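You operate a simulated robot arm through the tools that you are given. There is no shell and no other tool.

Carry out the task below with a simulated robot arm. There is one attempt and no reset: what you move stays moved.

## Task
Put the folded white towel and folded green cloth in their drawers.
Fine: towels drawer and cloths drawer, at the handle end; shut both.

It is judged by the outcome, as a careful person would: the job done as asked, and still so three seconds after it is handed in. It fails if anything else is knocked over, pushed out of place, dropped, spilled or broken. Flat cloth is picked up by pressing the open fingertips on it (5 to 10 N) and closing them slowly along it; thin cloth reads only 2 to 8 mm in the jaws.

## Robot
A 7-joint arm with a fingered hand, fixed in place. Base frame: the origin is at the foot of the arm, x ahead of it, y to its left, z up. Lengths are in mm, angles in degrees, forces in N, time in s.
With the tool pointing down near the work surface it reaches from about 100 to 720 mm from the base axis. Its first joint turns from -115.0 to 115.0 degrees. Payload 5 kg.
The tool frame sits at the grasp point between the pads (the TCP): z along the fingers, y along the line on which they close. The tips reach 32 mm beyond it. The gripper opens to 160 mm. The gripper's body begins 89 mm behind the TCP. The gripper is a hand of 4 fingers: y runs from the thumb to the fingers, the wrist lies at [0, 0, -267] in the tool frame, and closing takes about 1.5 s.
Orientation is that of the tool frame in the base frame, as a unit quaternion [x, y, z, w]. With the fingers straight down and closing along the base's y, the tool's x points along the base's -x, its y along +y and its z along -z.

## Interface
- The arm moves only by the tool move_arm. Its argument "deltas" is a list of rows, each a list of 6 numbers: the shift along the tool's x, y, z in units of 500 mm (1.0 is 500 mm), then the turn, a rotation vector about the tool's x, y, z in units of 45 degrees (1.0 is 45 degrees). In form: [[x, y, z, rx, ry, rz], ...]. A call has 1 to 20 rows; each row is the pose to reach, as a shift and turn from the pose commanded when the call began, along the tool's axes at that moment. "grip" is the opening, from 0 (shut) to 1 (fully open), set as the call begins (left out, the last holds). A call with a number of a shift or a turn outside -1 to 1 is refused whole. A row lasts 0.2 s, in which the tool goes at most 50 mm and 8.6 degrees; a call with a longer step from one row to the next is refused whole, and so is a gripper value outside its range. Where a pose cannot be reached the arm comes as near as it can. A force on the tool above 40 N (or 10 N above the force at the start of the call, whichever is more), or a blocked arm, ends the call early, and 0.2 s more pass. Each finger travels about 108 mm/s and halts on what it meets, pressing with about 30 N; the grip force reading is that of the motor and also rises with nothing between the fingers. The clock runs only during rows and for 0.2 s after the last one: add rows that repeat a pose to give the fingers time. It gives the time, the measured TCP pose, the force on the tool (base axes), the opening and the grip force at its end, in the units of the frame above (readings bear some noise), with the torque about the TCP (base axes, N m) and any sound that the robot's microphone picked up.
- Cameras (640 x 400 px; columns grow to the right, rows downward): "scene" is fixed at [44, 515, 1426.1]; the picture's right is [-0.38, -0.92, 0.00], its down [-0.53, 0.22, -0.82] and it looks along [0.75, -0.31, -0.58] (base axes); focal length 214 px, centre (320, 200). "wrist" rides on the gripper at [80, -4, -114] in the tool frame; the picture's right is [0.05, 1.00, 0.00], its down [-0.82, 0.04, -0.58] and it looks along [-0.58, 0.03, 0.82] (tool axes); focal length 265 px, centre (320, 200). There is no depth. A picture from a camera that has moved, and an enlarged one, comes with that camera's place and axes in the base frame and with its lens. The place of the scene camera against the robot may be out by one fixed shift of up to 25 mm in any direction.
- snapshot(camera): a new picture of that camera. No time passes.
- raise_lower(by): slides the trunk up (or, below 0, down) by that many mm; the arm rides with it, the base frame stays. It gives what a move gives, with no picture.
- curl_fingers(finger1, finger2, finger3, thumb_bend): sets how far each is bent, from 0 (flat) to 100 (curled in); at 30 the hand is open as for a grip, at 70 the pads meet at the TCP. One left out holds its place. A second passes; each finger stops where it meets its share of the squeeze, and holds until it gets a number again. A gripper value or a shape takes the hand back. It gives what a move gives, with no picture; readings hold the bend of each and the force on the fingers (four entries, about 0 where the hand has none), thumb and palm.
- grasp_type(shape): the hand has 4 fingers and takes this shape, open, in about a second: jaw (thumb against the fingers, like two jaws); tri (thumb and two fingers); tip (a fingertip pinch); poke (one finger out to press); point (the index stretched); flat (the hand flat); cup (the hand cupped); fist (a fist). The gripper value then closes the fingers along that shape, each until it touches; the sizes above hold for jaw. It gives what a move gives, with no picture.
- enlarge(camera, box): a new picture of the part [left, top, right, bottom] of that camera's present view, enlarged. No time passes.
- close_job(): hands the job in; it is judged then, once.

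Places have to be worked out from the pictures, the camera data and where the tool is seen. Open the gripper and draw the arm clear of the work before you hand the job in, unless the task says otherwise.

The tools are called after "Request:" as name(argument=value, ...) on one line, values as JSON. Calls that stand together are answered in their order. move_arm: Moves the arm, as the interface text tells. Its arguments: {"type":"object","properties":{"deltas":{"type":"array"},"grip":{"type":"number"}},"required":["deltas"]} The other tools are called the same way: raise_lower (by) slides the trunk up or down; grasp_type (shape) gives the hand a shape; curl_fingers (finger1, finger2, finger3, thumb_bend) moves the fingers one by one; snapshot (camera) takes a picture; enlarge (camera, box) takes an enlarged picture of a part of a camera's view; close_job () hands the job in.

At the start:

```text
time_s: 0.0
eef_pos: [524.2, 333.6, 1059.5]
ee_rot: [0.0, 1.0, 0.001, 0.0]
ft_force: [0.5, -0.3, -1.0]
moment: [0.02, 0.02, -0.06]
gripper_width: 159.7
grip_force: 0.0
shape: jaw
bend: [30.0, 30.0, 30.0, 30.0]
finger forces: [0.0, 0.1, 0.0, 0.0, 0.0, 0.0]
trunk travel left (down, up): [-725.0, 265.0]
```

scene: 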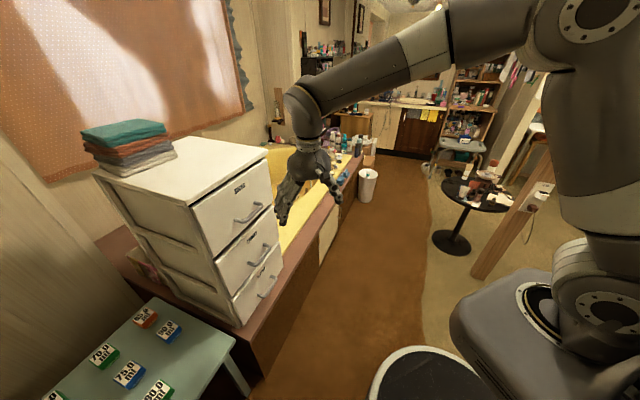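
wrist: 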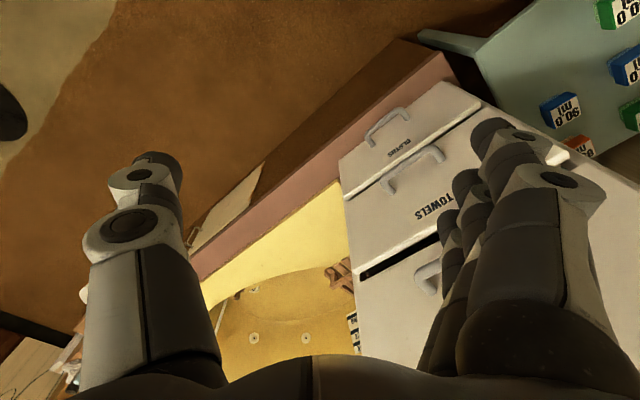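

I'll begin by looking closely at the scene: the dresser with three drawers, the pile of cloth on top, and the labels.

Request:
enlarge(camera="scene", box=[80, 110, 300, 250])

Request:
enlarge(camera="scene", box=[180, 150, 300, 330])

Request:
enlarge(camera="wrist", box=[320, 60, 560, 360])

Request:
enlarge(camera="scene", box=[0, 260, 280, 400])

```text
2.86 times, centred on (190, 180) of scene
camera zoom: at [44.0, 515.0, 1426.1], right [-0.38, -0.92, 0.0], down [-0.53, 0.22, -0.82], along [0.75, -0.31, -0.58], focal length 613 px, centre (691, 257)
```

zoom: 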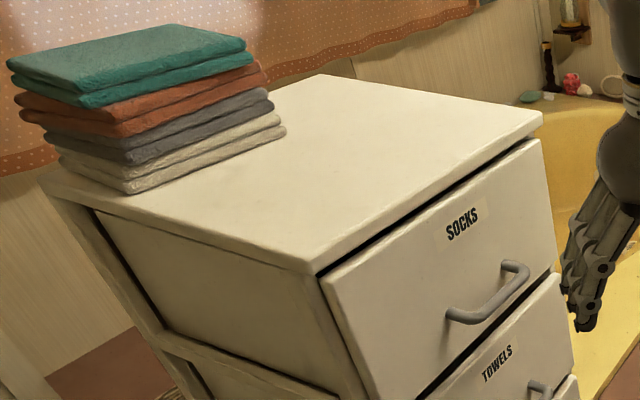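

```text
2.22 times, centred on (240, 240) of scene
camera zoom: at [44.0, 515.0, 1426.1], right [-0.38, -0.92, 0.0], down [-0.53, 0.22, -0.82], along [0.75, -0.31, -0.58], focal length 477 px, centre (498, 111)
```

zoom: 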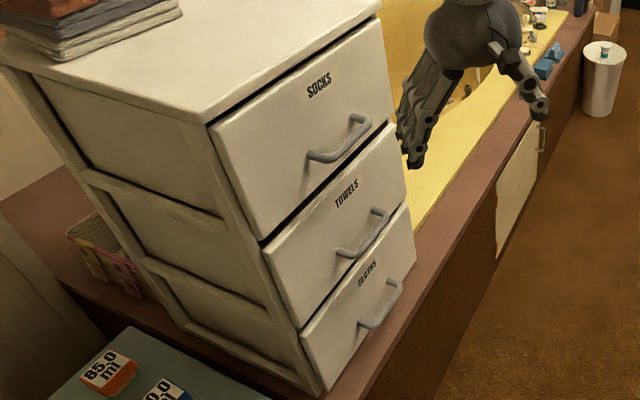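

```text
1.33 times, centred on (440, 210) of wrist
camera zoom: at [443.2, 328.7, 1172.6], right [-0.05, 1.0, 0.0], down [0.82, 0.04, 0.58], along [0.58, 0.03, -0.82], focal length 354 px, centre (160, 187)
```

zoom: 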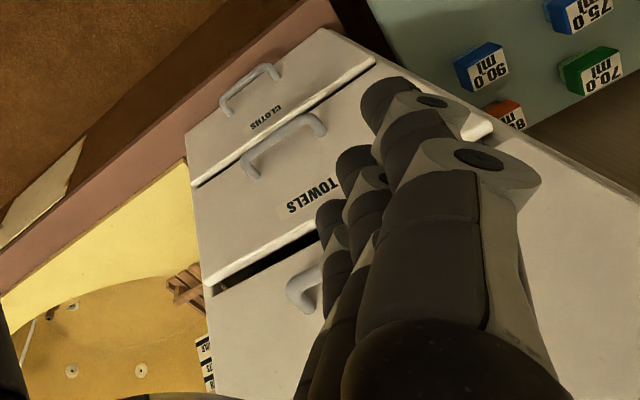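

```text
2.29 times, centred on (140, 330) of scene
camera zoom: at [44.0, 515.0, 1426.1], right [-0.38, -0.92, 0.0], down [-0.53, 0.22, -0.82], along [0.75, -0.31, -0.58], focal length 490 px, centre (731, -97)
```

zoom: 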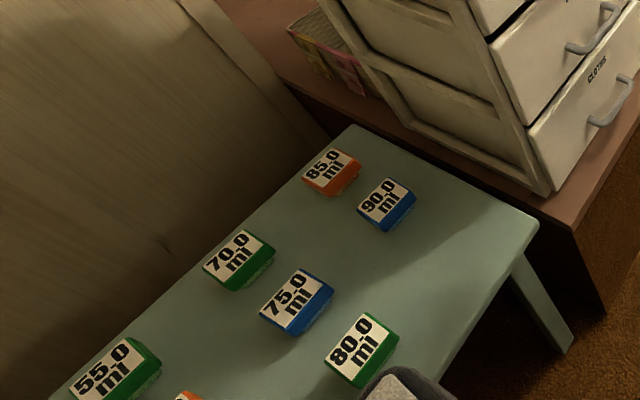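

The towels drawer is the middle one and the cloths drawer the bottom one. The pile (green on top, white at the bottom) sits on the back of the dresser, perhaps over 1 m from the base, so I'll raise the trunk for a better view from the wrist camera.

Request:
raise_lower(by=260)

Request:
snapshot(camera="wrist")

Request:
snapshot(camera="scene")

```text
time_s: 2.7
eef_pos: [523.4, 332.0, 1319.3]
ee_rot: [0.001, 1.0, 0.0, -0.001]
ft_force: [-0.1, 0.6, -0.2]
moment: [-0.02, 0.02, 0.01]
gripper_width: 159.6
grip_force: 0.1
shape: jaw
bend: [30.0, 30.0, 30.0, 30.0]
finger forces: [0.0, 0.0, 0.1, 0.0, 0.1, 0.1]
trunk travel left (down, up): [-985.0, 5.0]
```

```text
taken
camera wrist: at [443.3, 328.8, 1432.5], right [-0.05, 1.0, 0.0], down [0.82, 0.04, 0.58], along [0.58, 0.03, -0.82], focal length 265 px, centre (320, 200)
```

wrist: 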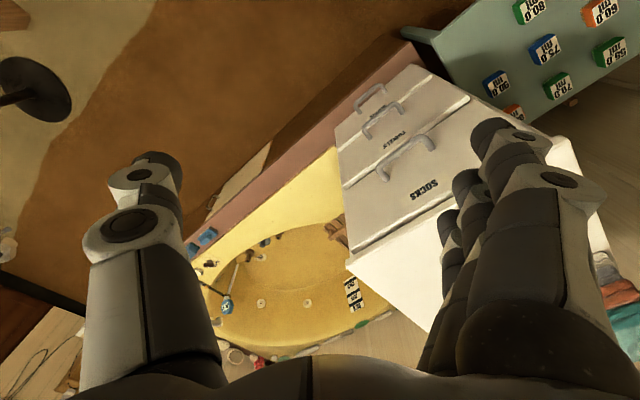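

```text
taken
```

scene: 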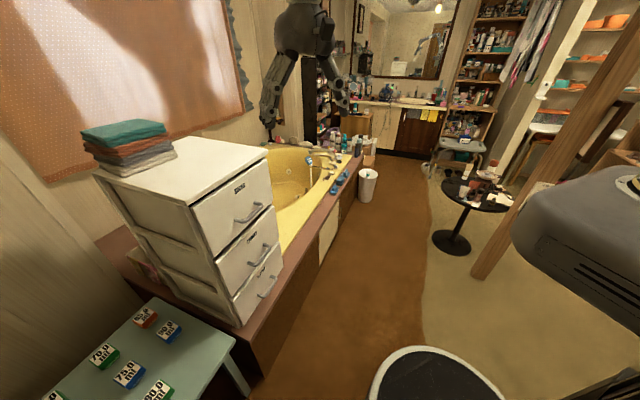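

The arm is up at z≈1319 and the pile is partly hidden by the fingers at the right of the wrist view. I'll yaw the hand about 43° to face the dresser so the wrist camera looks at the pile.

Request:
move_arm(deltas=[[0, 0, 0, 0, 0, -0.19], [0, 0, 0, 0, 0, -0.38], [0, 0, 0, 0, 0, -0.57], [0, 0, 0, 0, 0, -0.76], [0, 0, 0, 0, 0, -0.95]])

Request:
snapshot(camera="wrist")

Request:
snapshot(camera="scene")

```text
time_s: 3.9
eef_pos: [523.7, 332.1, 1319.2]
ee_rot: [-0.366, 0.931, 0.001, 0.0]
ft_force: [0.2, -1.3, 0.2]
moment: [-0.03, 0.02, 0.01]
gripper_width: 159.9
grip_force: 0.2
shape: jaw
bend: [30.0, 30.0, 30.0, 30.0]
finger forces: [0.0, 0.1, 0.0, 0.0, 0.0, 0.1]
trunk travel left (down, up): [-985.0, 5.0]
```

```text
taken
camera wrist: at [468.1, 275.0, 1431.8], right [-0.72, 0.7, 0.0], down [0.57, 0.59, 0.58], along [0.4, 0.41, -0.82], focal length 265 px, centre (320, 200)
```

wrist: 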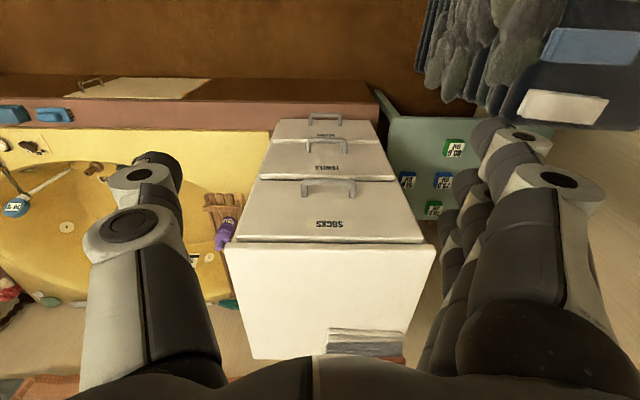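

```text
taken
```

scene: 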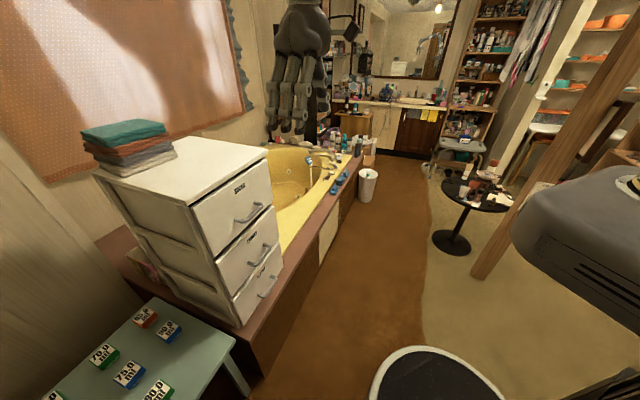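

This view looks squarely at the dresser, and the pile is at its back edge. I'll tilt the hand forward 43° about the tool's y so the camera looks along the dresser top and the reach grows.

Request:
move_arm(deltas=[[0, 0, 0, 0, -0.19, 0], [0, 0, 0, 0, -0.38, 0], [0, 0, 0, 0, -0.57, 0], [0, 0, 0, 0, -0.76, 0], [0, 0, 0, 0, -0.95, 0]])

Request:
snapshot(camera="wrist")

Request:
snapshot(camera="scene")

```text
time_s: 5.1
eef_pos: [525.8, 331.2, 1320.6]
ee_rot: [-0.338, 0.867, 0.132, 0.341]
ft_force: [0.1, 0.5, 0.1]
moment: [0.0, 0.03, -0.04]
gripper_width: 159.8
grip_force: 0.1
shape: jaw
bend: [30.0, 30.0, 30.0, 30.0]
finger forces: [0.1, 0.1, 0.0, 0.1, 0.1, 0.0]
trunk travel left (down, up): [-985.0, 5.0]
```

```text
taken
camera wrist: at [426.0, 236.0, 1347.9], right [-0.71, 0.71, -0.04], down [0.12, 0.17, 0.98], along [0.7, 0.69, -0.21], focal length 265 px, centre (320, 200)
```

wrist: 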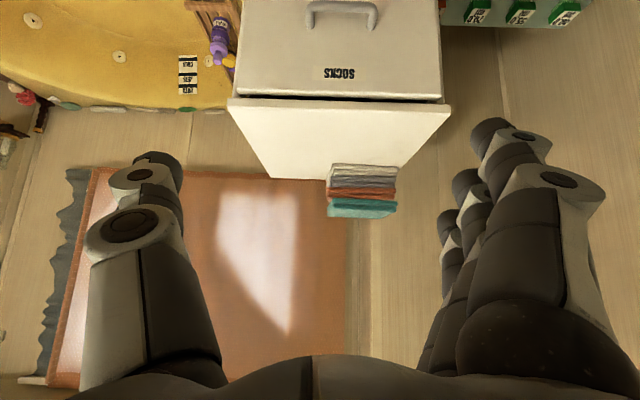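

```text
taken
```

scene: 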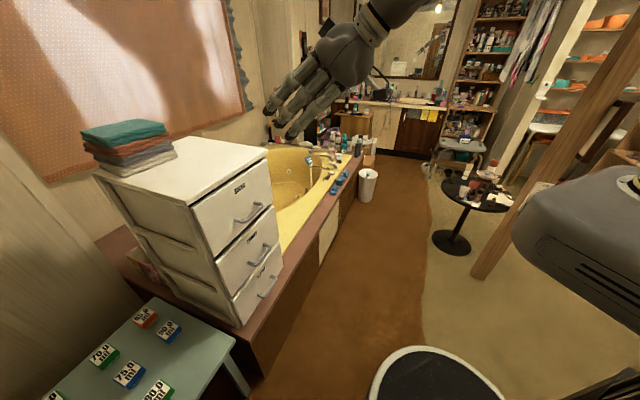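

The whole pile now shows. I'll enlarge it to measure the corners of the dresser top and the pile.

Request:
enlarge(camera="wrist", box=[220, 80, 460, 230])

Request:
enlarge(camera="wrist", box=[300, 150, 428, 230])

Request:
enlarge(camera="scene", box=[70, 110, 198, 190])

```text
2.67 times, centred on (340, 155) of wrist
camera zoom: at [426.0, 236.0, 1347.9], right [-0.71, 0.71, -0.04], down [0.12, 0.17, 0.98], along [0.7, 0.69, -0.21], focal length 708 px, centre (267, 320)
```

zoom: 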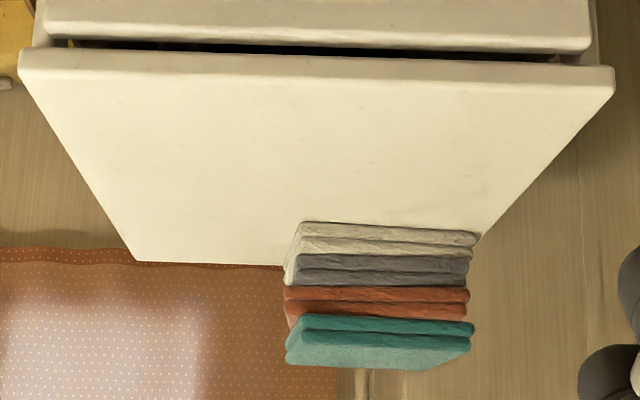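

```text
5.00 times, centred on (364, 190) of wrist
camera zoom: at [426.0, 236.0, 1347.9], right [-0.71, 0.71, -0.04], down [0.12, 0.17, 0.98], along [0.7, 0.69, -0.21], focal length 1327 px, centre (100, 250)
```

zoom: 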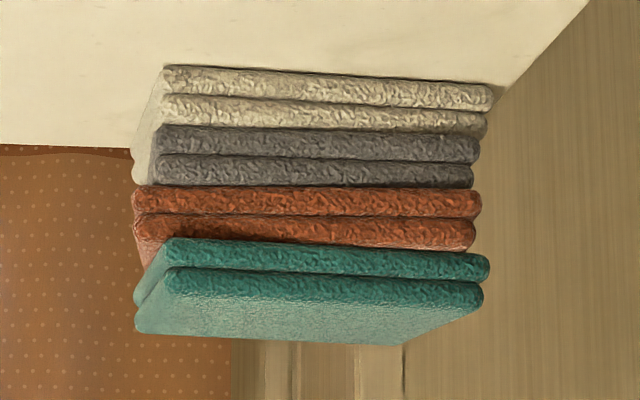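

```text
5.00 times, centred on (134, 150) of scene
camera zoom: at [44.0, 515.0, 1426.1], right [-0.38, -0.92, 0.0], down [-0.53, 0.22, -0.82], along [0.75, -0.31, -0.58], focal length 1072 px, centre (1250, 450)
```

zoom: 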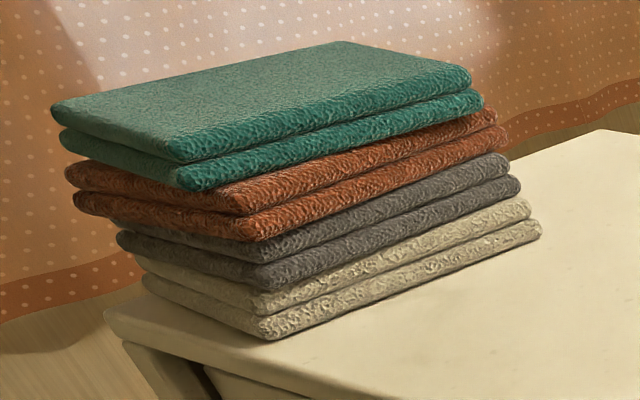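

I place the dresser top at z≈1120, with its front edge running from (562,651) to (810,397) and its inward normal about (.716,.698). The pile's front edge is centred near (808,763), about 1110 mm out, with its top at z≈1237. I'll tilt the hand nearly horizontal at this height to test the reach.

Request:
move_arm(deltas=[[0, 0, 0, 0, -0.19, 0], [0, 0, 0, 0, -0.38, 0], [0, 0, 0, 0, -0.57, 0], [0, 0, 0, 0, -0.76, 0], [0, 0, 0, 0, -0.95, 0]])

Request:
snapshot(camera="wrist")

Request:
snapshot(camera="scene")

```text
time_s: 6.3
eef_pos: [524.5, 332.2, 1318.0]
ee_rot: [-0.266, 0.685, 0.247, 0.632]
ft_force: [0.6, 0.6, 0.3]
moment: [-0.02, -0.03, 0.05]
gripper_width: 160.0
grip_force: 0.1
shape: jaw
bend: [30.0, 30.0, 30.0, 30.0]
finger forces: [0.0, 0.0, 0.0, 0.0, 0.0, 0.1]
trunk travel left (down, up): [-985.0, 5.0]
```

```text
taken
camera wrist: at [439.3, 248.2, 1246.5], right [-0.68, 0.73, -0.05], down [-0.4, -0.32, 0.86], along [0.61, 0.6, 0.51], focal length 265 px, centre (320, 200)
```

wrist: 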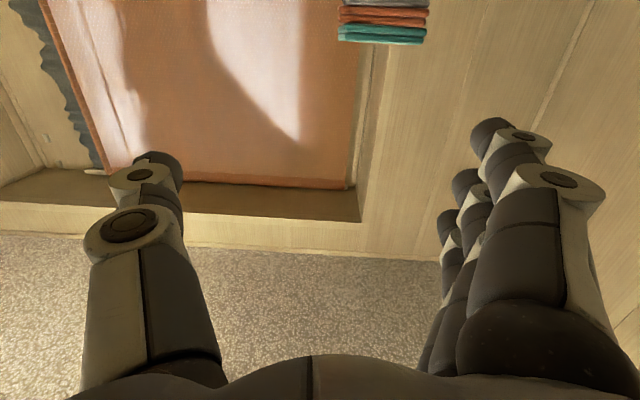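

```text
taken
```

scene: 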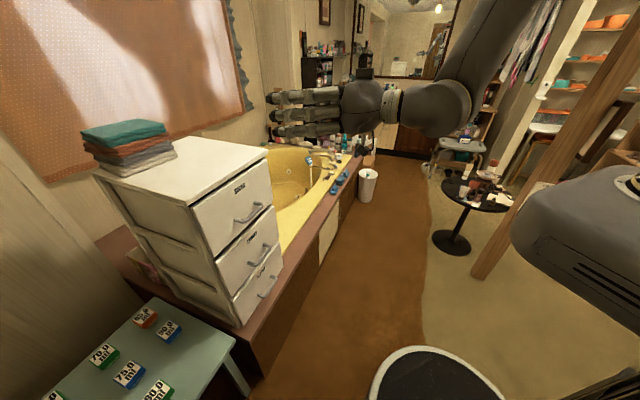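

Pile top z≈1240 is confirmed. Now I'll push the hand forward at z≈1318, well above the pile, to (780,735) to test the reach.

Request:
move_arm(deltas=[[-0.0064, 0.02065, 0.07655, 0, 0, 0], [-0.0128, 0.0413, 0.1531, 0, 0, 0], [-0.0192, 0.062, 0.2297, 0, 0, 0], [-0.0256, 0.0826, 0.3062, 0, 0, 0], [-0.032, 0.1033, 0.3828, 0, 0, 0], [-0.0384, 0.1239, 0.4593, 0, 0, 0], [-0.0448, 0.1446, 0.5359, 0, 0, 0], [-0.0512, 0.1652, 0.6124, 0, 0, 0], [-0.0576, 0.1859, 0.689, 0, 0, 0], [-0.064, 0.2065, 0.7655, 0, 0, 0], [-0.0704, 0.2272, 0.8421, 0, 0, 0], [-0.0768, 0.2478, 0.9186, 0, 0, 0]])

Request:
snapshot(camera="scene")

Request:
snapshot(camera="wrist")

```text
time_s: 8.9
eef_pos: [777.2, 738.5, 1318.4]
ee_rot: [-0.269, 0.685, 0.248, 0.631]
ft_force: [-0.1, 0.1, 0.4]
moment: [0.02, -0.02, 0.0]
gripper_width: 159.7
grip_force: 0.0
shape: jaw
bend: [30.0, 30.0, 30.0, 30.0]
finger forces: [0.0, 0.0, 0.0, 0.0, 0.0, 0.0]
trunk travel left (down, up): [-985.0, 5.0]
```

```text
taken
```

scene: 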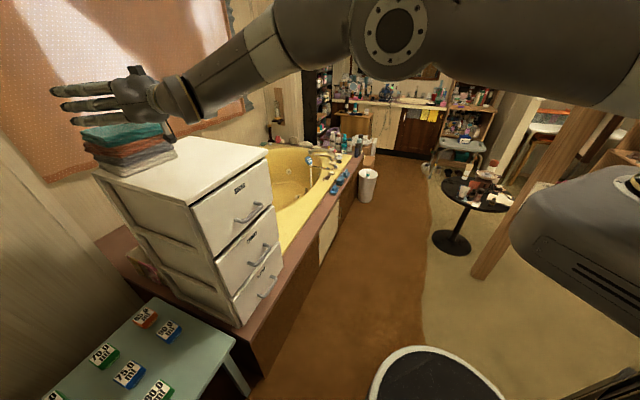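

```text
taken
camera wrist: at [691.8, 653.1, 1246.2], right [-0.68, 0.73, -0.05], down [-0.4, -0.31, 0.86], along [0.61, 0.61, 0.51], focal length 265 px, centre (320, 200)
```

wrist: 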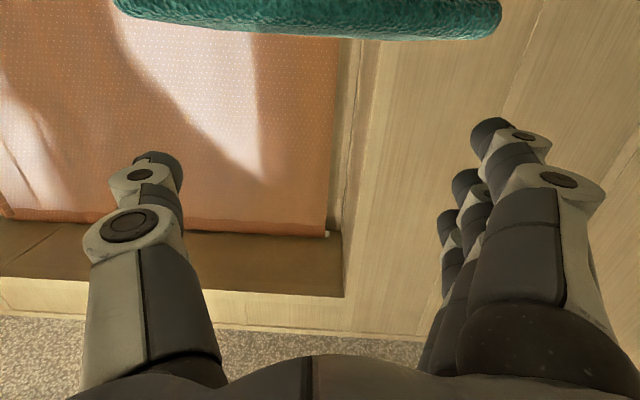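

The arm reached (777,738) with the elbow still bent, so the pile is within reach of a nearly level hand. Next I'll retract along the same path and turn the hand so its jaw closes vertically for the drawer handles.

Request:
move_arm(deltas=[[0.0064, -0.02065, -0.07655, 0, 0, 0], [0.0128, -0.0413, -0.1531, 0, 0, 0], [0.0192, -0.062, -0.2297, 0, 0, 0], [0.0256, -0.0826, -0.3062, 0, 0, 0], [0.032, -0.1033, -0.3828, 0, 0, 0], [0.0384, -0.1239, -0.4593, 0, 0, 0], [0.0448, -0.1446, -0.5359, 0, 0, 0], [0.0512, -0.1652, -0.6124, 0, 0, 0], [0.0576, -0.1859, -0.689, 0, 0, 0], [0.064, -0.2065, -0.7655, 0, 0, 0], [0.0704, -0.2272, -0.8421, 0, 0, 0], [0.0704, -0.2272, -0.8421, 0, 0, 0.18], [0.0704, -0.2272, -0.8421, 0, 0, 0.36], [0.0704, -0.2272, -0.8421, 0, 0, 0.54], [0.0704, -0.2272, -0.8421, 0, 0, 0.72], [0.0704, -0.2272, -0.8421, 0, 0, 0.9]])

Request:
snapshot(camera="scene")

```text
time_s: 12.3
eef_pos: [545.5, 365.8, 1318.6]
ee_rot: [-0.014, 0.734, 0.451, 0.507]
ft_force: [-0.2, -0.9, 0.3]
moment: [0.0, -0.03, 0.01]
gripper_width: 160.0
grip_force: 0.0
shape: jaw
bend: [30.0, 30.0, 30.0, 30.0]
finger forces: [0.0, 0.0, 0.1, 0.0, 0.0, 0.0]
trunk travel left (down, up): [-985.0, 5.0]
```

```text
taken
```

scene: 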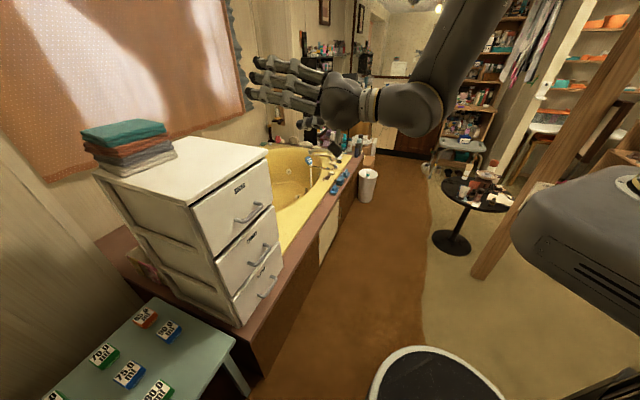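

The turn works; I'll finish rotating toward jaw-vertical (fingers above, thumb below).

Request:
move_arm(deltas=[[0, 0, 0, 0, 0, 0.17], [0, 0, 0, 0, 0, 0.34], [0, 0, 0, 0, 0, 0.51], [0, 0, 0, 0, 0, 0.68], [0, 0, 0, 0, 0, 0.85], [0, 0, 0, 0, 0, 1.0]])

Request:
move_arm(deltas=[[0, 0, 0, -0.1, 0.03, 0.098]])

Request:
snapshot(camera="wrist")

Request:
snapshot(camera="scene")

```text
time_s: 13.7
eef_pos: [544.8, 365.9, 1320.8]
ee_rot: [0.268, 0.684, 0.611, 0.295]
ft_force: [-0.2, 1.5, 1.1]
moment: [-0.02, 0.04, -0.01]
gripper_width: 159.9
grip_force: 0.0
shape: jaw
bend: [30.0, 30.0, 30.0, 30.0]
finger forces: [0.1, 0.1, 0.0, 0.1, 0.0, 0.0]
trunk travel left (down, up): [-985.0, 5.0]
```

```text
time_s: 14.1
eef_pos: [547.9, 365.2, 1321.3]
ee_rot: [0.275, 0.652, 0.651, 0.273]
ft_force: [0.9, -0.1, 0.1]
moment: [0.01, -0.01, 0.04]
gripper_width: 160.1
grip_force: 0.1
shape: jaw
bend: [30.0, 30.0, 30.0, 30.0]
finger forces: [0.1, 0.0, 0.1, 0.0, 0.0, 0.1]
trunk travel left (down, up): [-985.0, 5.0]
```

```text
taken
camera wrist: at [409.6, 343.7, 1315.1], right [-0.03, 0.04, 1.0], down [0.15, -0.99, 0.04], along [0.99, 0.16, 0.03], focal length 265 px, centre (320, 200)
```

wrist: 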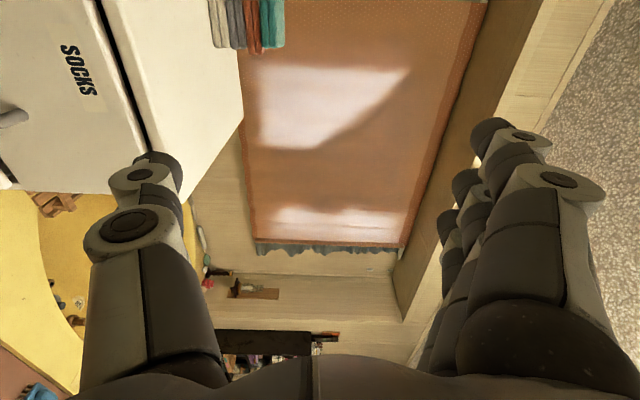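

```text
taken
```

scene: 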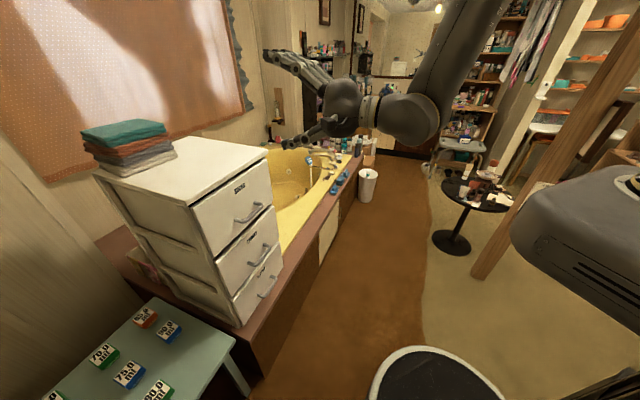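

The hand is now level, pointing along the dresser's inward normal with the jaw vertical. I'll lower the trunk 480 mm to view the handles from in front.

Request:
raise_lower(by=-480)

Request:
snapshot(camera="wrist")

Request:
snapshot(camera="scene")

```text
refused: -480 is not a number from -400 to 400
```

```text
taken
camera wrist: at [409.6, 343.7, 1315.1], right [-0.03, 0.04, 1.0], down [0.15, -0.99, 0.04], along [0.99, 0.16, 0.03], focal length 265 px, centre (320, 200)
```

wrist: 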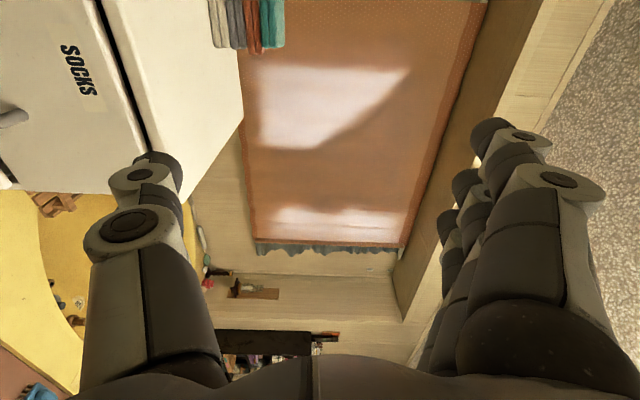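

```text
taken
```

scene: 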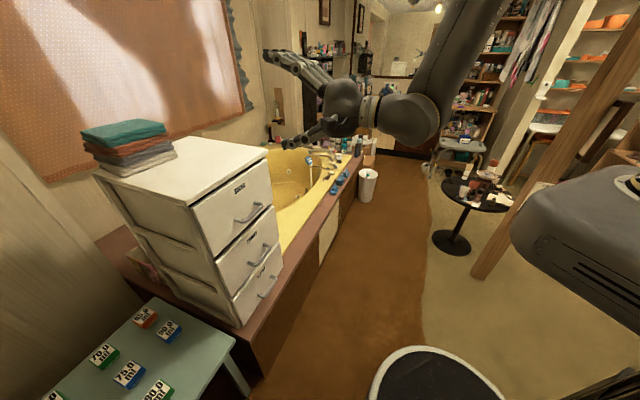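

The lift is limited to 400 mm per call, so I'll lower it by 400 and look.

Request:
raise_lower(by=-400)

Request:
snapshot(camera="wrist")

Request:
snapshot(camera="scene")

```text
time_s: 17.9
eef_pos: [545.1, 367.0, 920.5]
ee_rot: [0.275, 0.652, 0.651, 0.274]
ft_force: [-0.7, 0.9, 0.3]
moment: [0.01, -0.01, -0.01]
gripper_width: 160.0
grip_force: 0.0
shape: jaw
bend: [30.0, 30.0, 30.0, 30.0]
finger forces: [0.0, 0.0, 0.0, 0.1, 0.0, 0.1]
trunk travel left (down, up): [-585.0, 405.0]
```

```text
taken
camera wrist: at [407.5, 344.5, 915.4], right [-0.04, 0.04, 1.0], down [0.16, -0.99, 0.04], along [0.99, 0.16, 0.03], focal length 265 px, centre (320, 200)
```

wrist: 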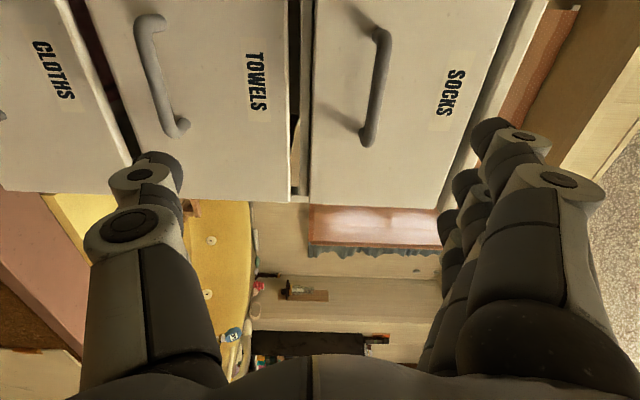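

```text
taken
```

scene: 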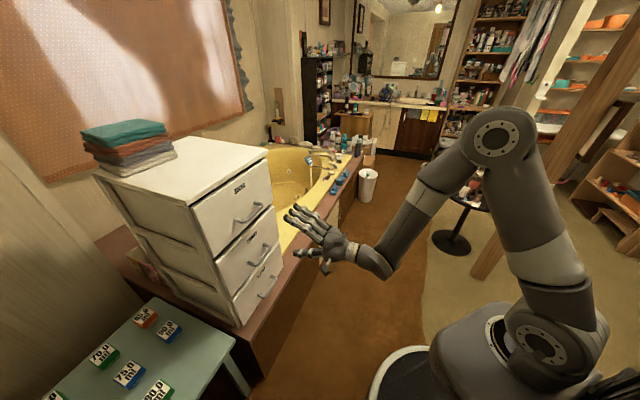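

The labels triangulate to a drawer-front plane at a normal distance of about 843 mm, with label heights near 1063, 849 and 632. I'll enlarge the handles.

Request:
enlarge(camera="wrist", box=[100, 0, 260, 150])

Request:
enlarge(camera="scene", box=[210, 200, 290, 310])

```text
2.67 times, centred on (180, 75) of wrist
camera zoom: at [407.5, 344.5, 915.4], right [-0.04, 0.04, 1.0], down [0.16, -0.99, 0.04], along [0.99, 0.16, 0.03], focal length 708 px, centre (693, 533)
```

zoom: 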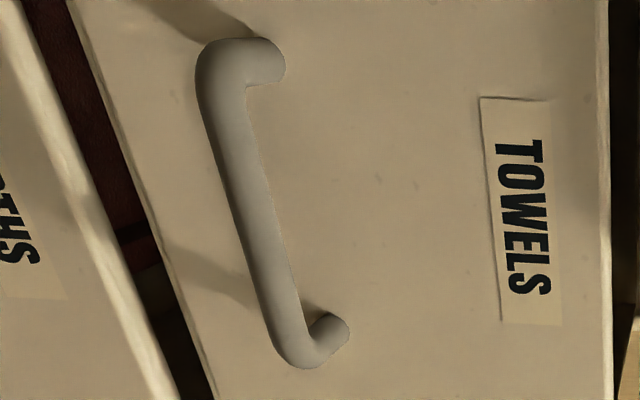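

```text
3.64 times, centred on (250, 255) of scene
camera zoom: at [44.0, 515.0, 1426.1], right [-0.38, -0.92, 0.0], down [-0.53, 0.22, -0.82], along [0.75, -0.31, -0.58], focal length 780 px, centre (574, 0)
```

zoom: 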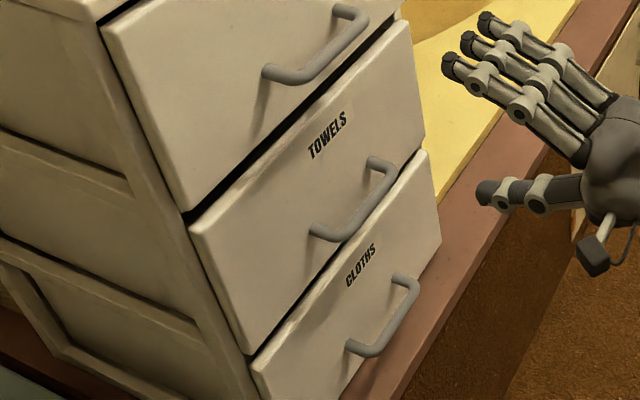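

The handle bar's axis is about 35 mm off the face, at D≈808 and lateral 104. Its height is about z 763 for TOWELS and 548 for CLOTHS. I'll narrow the jaw and lower the trunk to the CLOTHS handle height.

Request:
move_arm(deltas=[[0, 0, 0, 0, 0, 0], [0, 0, 0, 0, 0, 0], [0, 0, 0, 0, 0, 0], [0, 0, 0, 0, 0, 0]], grip=0.45)

Request:
raise_lower(by=-370)

Request:
snapshot(camera="wrist")

Request:
snapshot(camera="scene")

```text
time_s: 18.9
eef_pos: [544.5, 366.8, 920.4]
ee_rot: [0.275, 0.652, 0.651, 0.274]
ft_force: [1.6, -0.5, 0.0]
moment: [-0.01, 0.01, -0.02]
gripper_width: 73.1
grip_force: 0.2
shape: jaw
bend: [73.0, 73.0, 73.0, 70.0]
finger forces: [0.0, 0.0, 0.1, 0.1, 0.1, 0.0]
trunk travel left (down, up): [-585.0, 405.0]
```

```text
time_s: 22.5
eef_pos: [544.1, 368.0, 551.0]
ee_rot: [0.275, 0.652, 0.651, 0.274]
ft_force: [0.2, -0.2, 0.4]
moment: [0.02, 0.01, 0.0]
gripper_width: 72.9
grip_force: 0.1
shape: jaw
bend: [73.0, 73.0, 73.0, 70.0]
finger forces: [0.0, 0.0, 0.1, 0.1, 0.1, 0.0]
trunk travel left (down, up): [-215.0, 775.0]
```

```text
taken
camera wrist: at [407.5, 344.4, 545.4], right [-0.04, 0.04, 1.0], down [0.16, -0.99, 0.04], along [0.99, 0.16, 0.03], focal length 265 px, centre (320, 200)
```

wrist: 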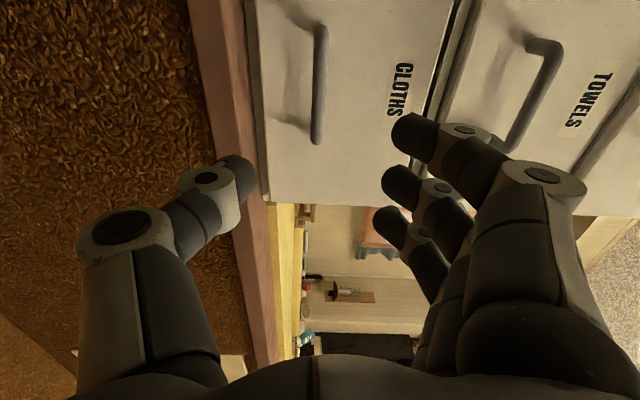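

```text
taken
```

scene: 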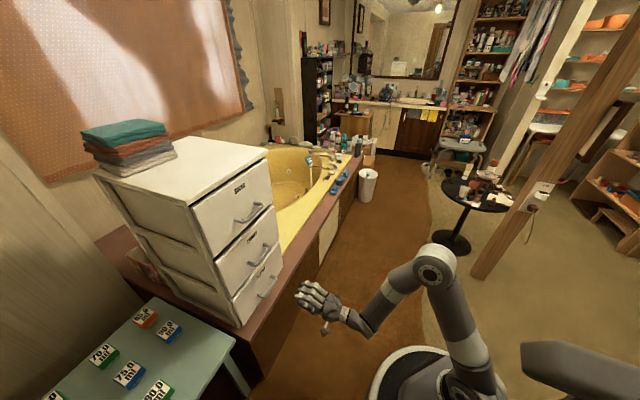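

The CLOTHS handle bar is at z≈547, lateral ≈100. I'll move forward so the bar sits about 10 mm ahead of the TCP, between the fingers and thumb.

Request:
move_arm(deltas=[[0.0282, -0.0052, 0.05, 0, 0, 0], [0.0282, -0.0052, 0.1, 0, 0, 0], [0.0282, -0.0052, 0.15, 0, 0, 0], [0.0282, -0.0052, 0.2, 0, 0, 0], [0.0282, -0.0052, 0.24, 0, 0, 0], [0.0282, -0.0052, 0.27, 0, 0, 0], [0.0282, -0.0052, 0.3, 0, 0, 0]])

Request:
snapshot(camera="wrist")

Request:
snapshot(camera="scene")

```text
time_s: 24.1
eef_pos: [643.8, 481.0, 547.8]
ee_rot: [0.275, 0.652, 0.651, 0.274]
ft_force: [-0.1, -0.1, 0.0]
moment: [-0.03, 0.02, 0.03]
gripper_width: 72.7
grip_force: 0.1
shape: jaw
bend: [73.0, 73.0, 73.0, 70.0]
finger forces: [0.0, 0.0, 0.0, 0.0, 0.0, 0.1]
trunk travel left (down, up): [-215.0, 775.0]
```

```text
taken
camera wrist: at [505.9, 458.9, 542.7], right [-0.04, 0.04, 1.0], down [0.16, -0.99, 0.04], along [0.99, 0.16, 0.03], focal length 265 px, centre (320, 200)
```

wrist: 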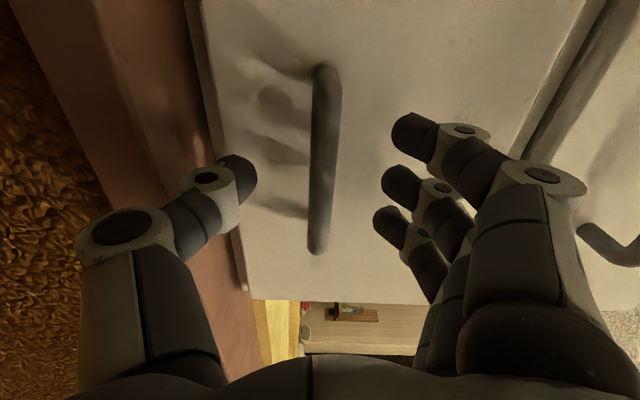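

```text
taken
```

scene: 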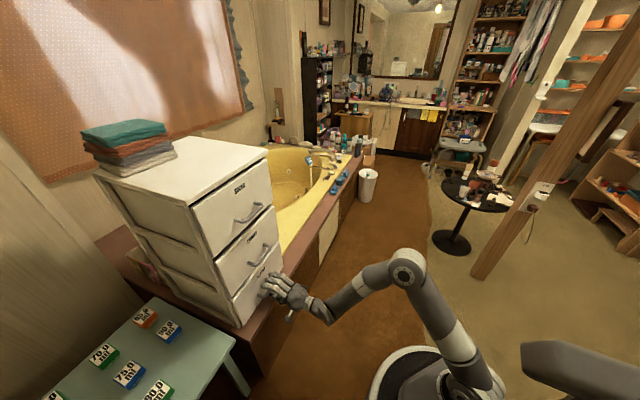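

The bar lies between the fingers and thumb. I'll close the jaw on it.

Request:
move_arm(deltas=[[0, 0, 0, 0, 0, 0], [0, 0, 0, 0, 0, 0], [0, 0, 0, 0, 0, 0], [0, 0, 0, 0, 0, 0], [0, 0, 0, 0, 0, 0], [0, 0, 0, 0, 0, 0], [0, 0, 0, 0, 0, 0]], grip=0)

Request:
snapshot(camera="wrist")

```text
time_s: 25.7
eef_pos: [642.8, 480.7, 547.3]
ee_rot: [0.275, 0.652, 0.651, 0.275]
ft_force: [3.4, 4.4, -2.7]
moment: [0.02, 0.07, 0.04]
gripper_width: 0.3
grip_force: 30.4
shape: jaw
bend: [70.0, 70.0, 70.0, 72.0]
finger forces: [7.0, 7.2, 6.8, 0.0, 22.7, 0.0]
trunk travel left (down, up): [-215.0, 775.0]
```

```text
taken
camera wrist: at [505.8, 459.0, 542.3], right [-0.04, 0.04, 1.0], down [0.16, -0.99, 0.04], along [0.99, 0.16, 0.03], focal length 265 px, centre (320, 200)
```

wrist: 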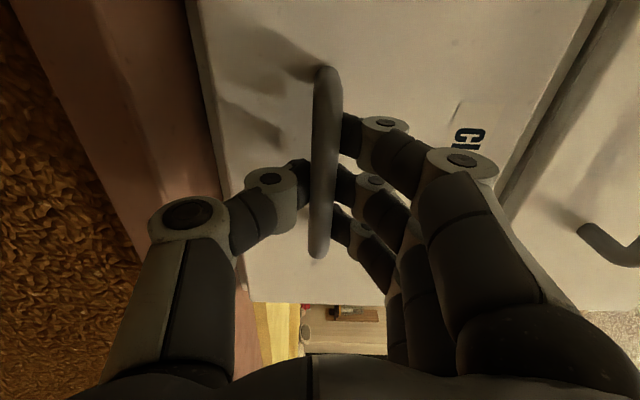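

The fingers closed together behind the bar, hooking it. I'll pull gently back 50 mm and check the force.

Request:
move_arm(deltas=[[0, 0, -0.02, 0, 0, 0], [0, 0, -0.04, 0, 0, 0], [0, 0, -0.06, 0, 0, 0], [0, 0, -0.08, 0, 0, 0], [0, 0, -0.1, 0, 0, 0]])

Request:
snapshot(camera="scene")

Request:
snapshot(camera="wrist")

```text
time_s: 26.9
eef_pos: [607.5, 446.9, 546.9]
ee_rot: [0.276, 0.652, 0.651, 0.274]
ft_force: [2.1, 0.1, -5.5]
moment: [-0.03, 0.02, 0.01]
gripper_width: 0.0
grip_force: 29.9
shape: jaw
bend: [71.0, 71.0, 72.0, 73.0]
finger forces: [2.8, 0.0, 3.0, 0.1, 0.0, 0.0]
trunk travel left (down, up): [-215.0, 775.0]
```

```text
taken
```

scene: 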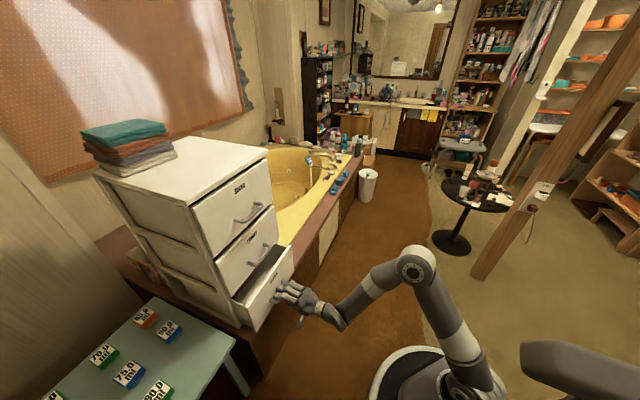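

```text
taken
camera wrist: at [470.0, 423.8, 542.0], right [-0.03, 0.04, 1.0], down [0.16, -0.99, 0.04], along [0.99, 0.16, 0.03], focal length 265 px, centre (320, 200)
```

wrist: 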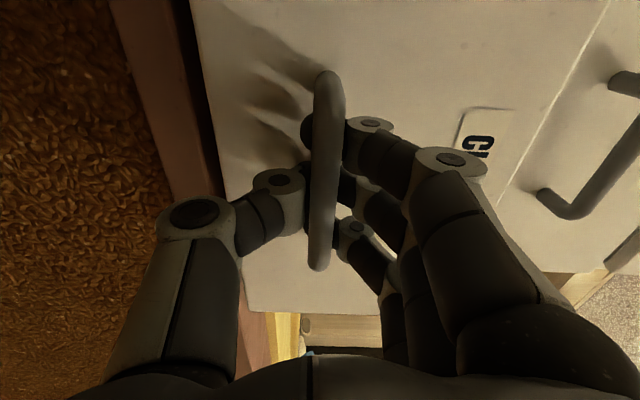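

The drawer is sliding out smoothly. I'll pull about 210 mm more.

Request:
move_arm(deltas=[[0, 0, -0.03, 0, 0, 0], [0, 0, -0.06, 0, 0, 0], [0, 0, -0.09, 0, 0, 0], [0, 0, -0.12, 0, 0, 0], [0, 0, -0.15, 0, 0, 0], [0, 0, -0.18, 0, 0, 0], [0, 0, -0.21, 0, 0, 0], [0, 0, -0.24, 0, 0, 0], [0, 0, -0.27, 0, 0, 0], [0, 0, -0.3, 0, 0, 0], [0, 0, -0.33, 0, 0, 0], [0, 0, -0.36, 0, 0, 0], [0, 0, -0.39, 0, 0, 0], [0, 0, -0.42, 0, 0, 0]])

Request:
snapshot(camera="scene")

Request:
snapshot(camera="wrist")

```text
time_s: 29.9
eef_pos: [502.3, 332.7, 540.8]
ee_rot: [0.271, 0.651, 0.654, 0.274]
ft_force: [-12.6, 15.8, 14.4]
moment: [-0.07, -0.13, 0.21]
gripper_width: 0.2
grip_force: 30.0
shape: jaw
bend: [70.0, 70.0, 71.0, 73.0]
finger forces: [8.0, 0.1, 14.4, 0.0, 0.0, 0.0]
out of reach, approached as far as the arm can: row 11, 12, 13, 14
trunk travel left (down, up): [-215.0, 775.0]
```

```text
taken
```

scene: 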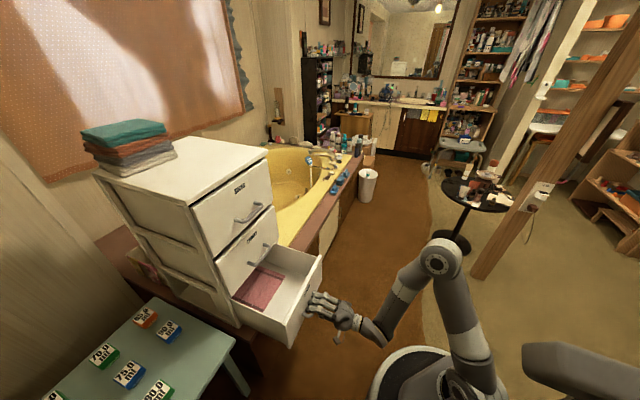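

```text
taken
camera wrist: at [364.5, 310.5, 535.1], right [-0.04, 0.04, 1.0], down [0.16, -0.99, 0.04], along [0.99, 0.17, 0.03], focal length 265 px, centre (320, 200)
```

wrist: 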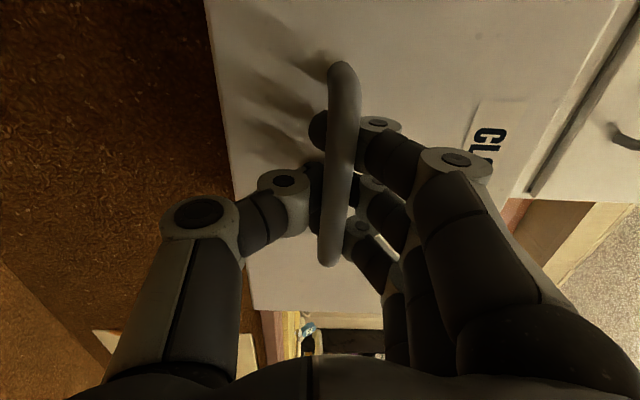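

The drawer is open about 205 mm, where the arm reached its limit, and I can see something reddish inside. I'll look at it closely.

Request:
enlarge(camera="scene", box=[200, 220, 340, 350])

```text
3.08 times, centred on (270, 285) of scene
camera zoom: at [44.0, 515.0, 1426.1], right [-0.38, -0.92, 0.0], down [-0.53, 0.22, -0.82], along [0.75, -0.31, -0.58], focal length 660 px, centre (474, -62)
```

zoom: 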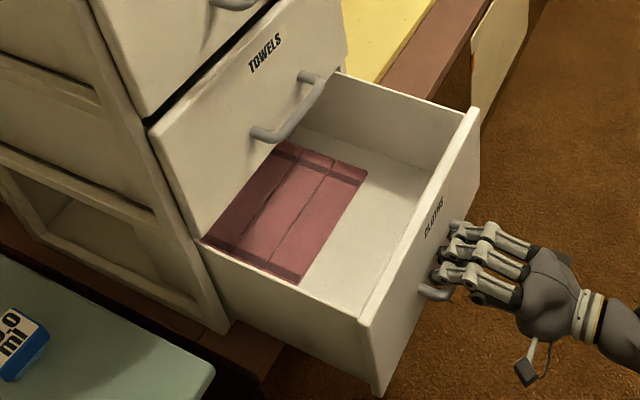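

A pink folded cloth already lies in the middle of the drawer, and the space between it and the front panel (about 150 mm) is where the green cloth should go. I need a little more opening and room to retreat, so I'll open the jaw, raise the trunk in small steps and re-lower the arm to move it off its limit.

Request:
move_arm(deltas=[[0, 0, 0, 0, 0, 0], [0, 0, 0, 0, 0, 0], [0, 0, 0, 0, 0, 0], [0, 0, 0, 0, 0, 0], [0, 0, 0, 0, 0, 0], [0, 0, 0, 0, 0, 0], [0, 0, 0, 0, 0, 0]], grip=1.0)

Request:
snapshot(camera="wrist")

```text
time_s: 31.5
eef_pos: [505.2, 330.2, 540.0]
ee_rot: [0.274, 0.652, 0.651, 0.275]
ft_force: [0.2, 0.1, 0.3]
moment: [0.0, 0.0, -0.02]
gripper_width: 160.0
grip_force: 0.1
shape: jaw
bend: [30.0, 30.0, 30.0, 30.0]
finger forces: [0.1, 0.0, 0.1, 0.0, 0.0, 0.0]
trunk travel left (down, up): [-215.0, 775.0]
```

```text
taken
camera wrist: at [366.9, 309.0, 533.6], right [-0.04, 0.04, 1.0], down [0.16, -0.99, 0.04], along [0.99, 0.16, 0.03], focal length 265 px, centre (320, 200)
```

wrist: 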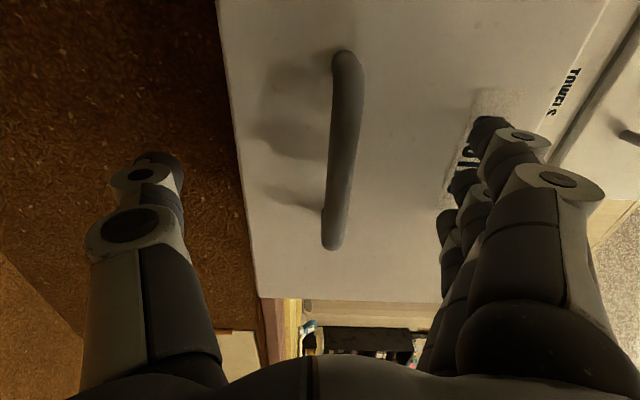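

The bar is clear between the open thumb and fingers. I'll raise the trunk 50 mm; the thumb will stay below the bar.

Request:
raise_lower(by=50)

Request:
move_arm(deltas=[[0, -0.05, 0, 0, 0, 0], [0, -0.1, 0, 0, 0, 0]])

Request:
snapshot(camera="wrist")

```text
time_s: 32.4
eef_pos: [503.8, 331.1, 588.5]
ee_rot: [0.275, 0.652, 0.651, 0.274]
ft_force: [-0.6, 0.4, -0.4]
moment: [0.02, 0.0, -0.03]
gripper_width: 160.2
grip_force: 0.1
shape: jaw
bend: [30.0, 30.0, 30.0, 30.0]
finger forces: [0.1, 0.0, 0.1, 0.1, 0.0, 0.0]
trunk travel left (down, up): [-265.0, 725.0]
```

```text
time_s: 33.0
eef_pos: [504.8, 330.2, 538.4]
ee_rot: [0.274, 0.651, 0.652, 0.275]
ft_force: [0.1, 0.8, 0.3]
moment: [0.02, 0.01, -0.02]
gripper_width: 159.9
grip_force: 0.0
shape: jaw
bend: [30.0, 30.0, 30.0, 30.0]
finger forces: [0.1, 0.1, 0.0, 0.0, 0.0, 0.0]
trunk travel left (down, up): [-265.0, 725.0]
```

```text
taken
camera wrist: at [366.9, 308.2, 533.5], right [-0.04, 0.04, 1.0], down [0.16, -0.99, 0.04], along [0.99, 0.16, 0.03], focal length 265 px, centre (320, 200)
```

wrist: 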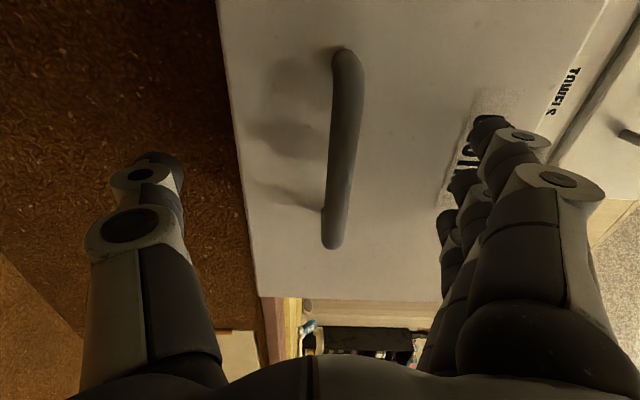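

Works well. I'll repeat this twice more to raise the shoulder relative to the hand.

Request:
raise_lower(by=55)

Request:
move_arm(deltas=[[0, -0.05, 0, 0, 0, 0], [0, -0.1, 0, 0, 0, 0]])

Request:
raise_lower(by=55)

Request:
move_arm(deltas=[[0, -0.05, 0, 0, 0, 0], [0, -0.1, 0, 0, 0, 0]])

Request:
raise_lower(by=50)

Request:
move_arm(deltas=[[0, -0.05, 0, 0, 0, 0], [0, -0.1, 0, 0, 0, 0]])

Request:
snapshot(camera="wrist")

```text
time_s: 34.0
eef_pos: [504.8, 330.3, 593.1]
ee_rot: [0.275, 0.653, 0.651, 0.274]
ft_force: [0.3, -1.2, -0.1]
moment: [0.02, 0.04, 0.01]
gripper_width: 160.0
grip_force: 0.1
shape: jaw
bend: [30.0, 30.0, 30.0, 30.0]
finger forces: [0.0, 0.0, 0.1, 0.1, 0.1, 0.1]
trunk travel left (down, up): [-320.0, 670.0]
```

```text
time_s: 34.6
eef_pos: [504.1, 328.2, 544.6]
ee_rot: [0.274, 0.651, 0.652, 0.276]
ft_force: [-0.1, 0.1, 0.1]
moment: [-0.01, 0.0, -0.05]
gripper_width: 159.9
grip_force: 0.1
shape: jaw
bend: [30.0, 30.0, 30.0, 30.0]
finger forces: [0.1, 0.0, 0.0, 0.0, 0.0, 0.0]
trunk travel left (down, up): [-320.0, 670.0]
```

```text
time_s: 35.5
eef_pos: [504.5, 328.5, 598.5]
ee_rot: [0.275, 0.653, 0.65, 0.274]
ft_force: [0.7, -0.1, 0.8]
moment: [0.0, -0.02, 0.01]
gripper_width: 160.0
grip_force: 0.0
shape: jaw
bend: [30.0, 30.0, 30.0, 30.0]
finger forces: [0.1, 0.1, 0.0, 0.0, 0.0, 0.0]
trunk travel left (down, up): [-375.0, 615.0]
```

```text
time_s: 36.1
eef_pos: [504.6, 329.1, 549.8]
ee_rot: [0.274, 0.652, 0.651, 0.275]
ft_force: [0.2, -0.4, 1.2]
moment: [0.01, 0.0, 0.0]
gripper_width: 160.0
grip_force: 0.0
shape: jaw
bend: [30.0, 30.0, 30.0, 30.0]
finger forces: [0.0, 0.1, 0.1, 0.1, 0.0, 0.1]
trunk travel left (down, up): [-375.0, 615.0]
```

```text
time_s: 37.0
eef_pos: [504.3, 328.2, 600.1]
ee_rot: [0.274, 0.652, 0.651, 0.275]
ft_force: [1.0, 0.0, -0.2]
moment: [-0.01, -0.04, 0.02]
gripper_width: 160.1
grip_force: 0.1
shape: jaw
bend: [30.0, 30.0, 30.0, 30.0]
finger forces: [0.0, 0.1, 0.1, 0.0, 0.1, 0.1]
trunk travel left (down, up): [-425.0, 565.0]
```

```text
time_s: 37.6
eef_pos: [505.3, 326.6, 550.8]
ee_rot: [0.275, 0.652, 0.651, 0.275]
ft_force: [-0.9, -0.2, -0.2]
moment: [-0.01, 0.02, -0.04]
gripper_width: 160.3
grip_force: 0.1
shape: jaw
bend: [30.0, 30.0, 30.0, 30.0]
finger forces: [0.0, 0.0, 0.0, 0.0, 0.0, 0.0]
trunk travel left (down, up): [-425.0, 565.0]
```

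```text
taken
camera wrist: at [367.9, 304.5, 544.2], right [-0.04, 0.04, 1.0], down [0.16, -0.99, 0.04], along [0.99, 0.16, 0.03], focal length 265 px, centre (320, 200)
```

wrist: 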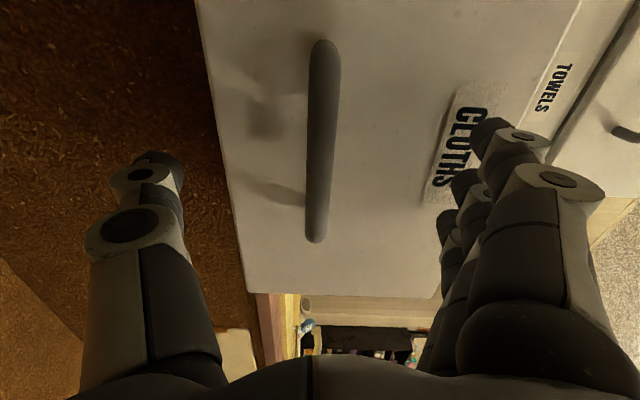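

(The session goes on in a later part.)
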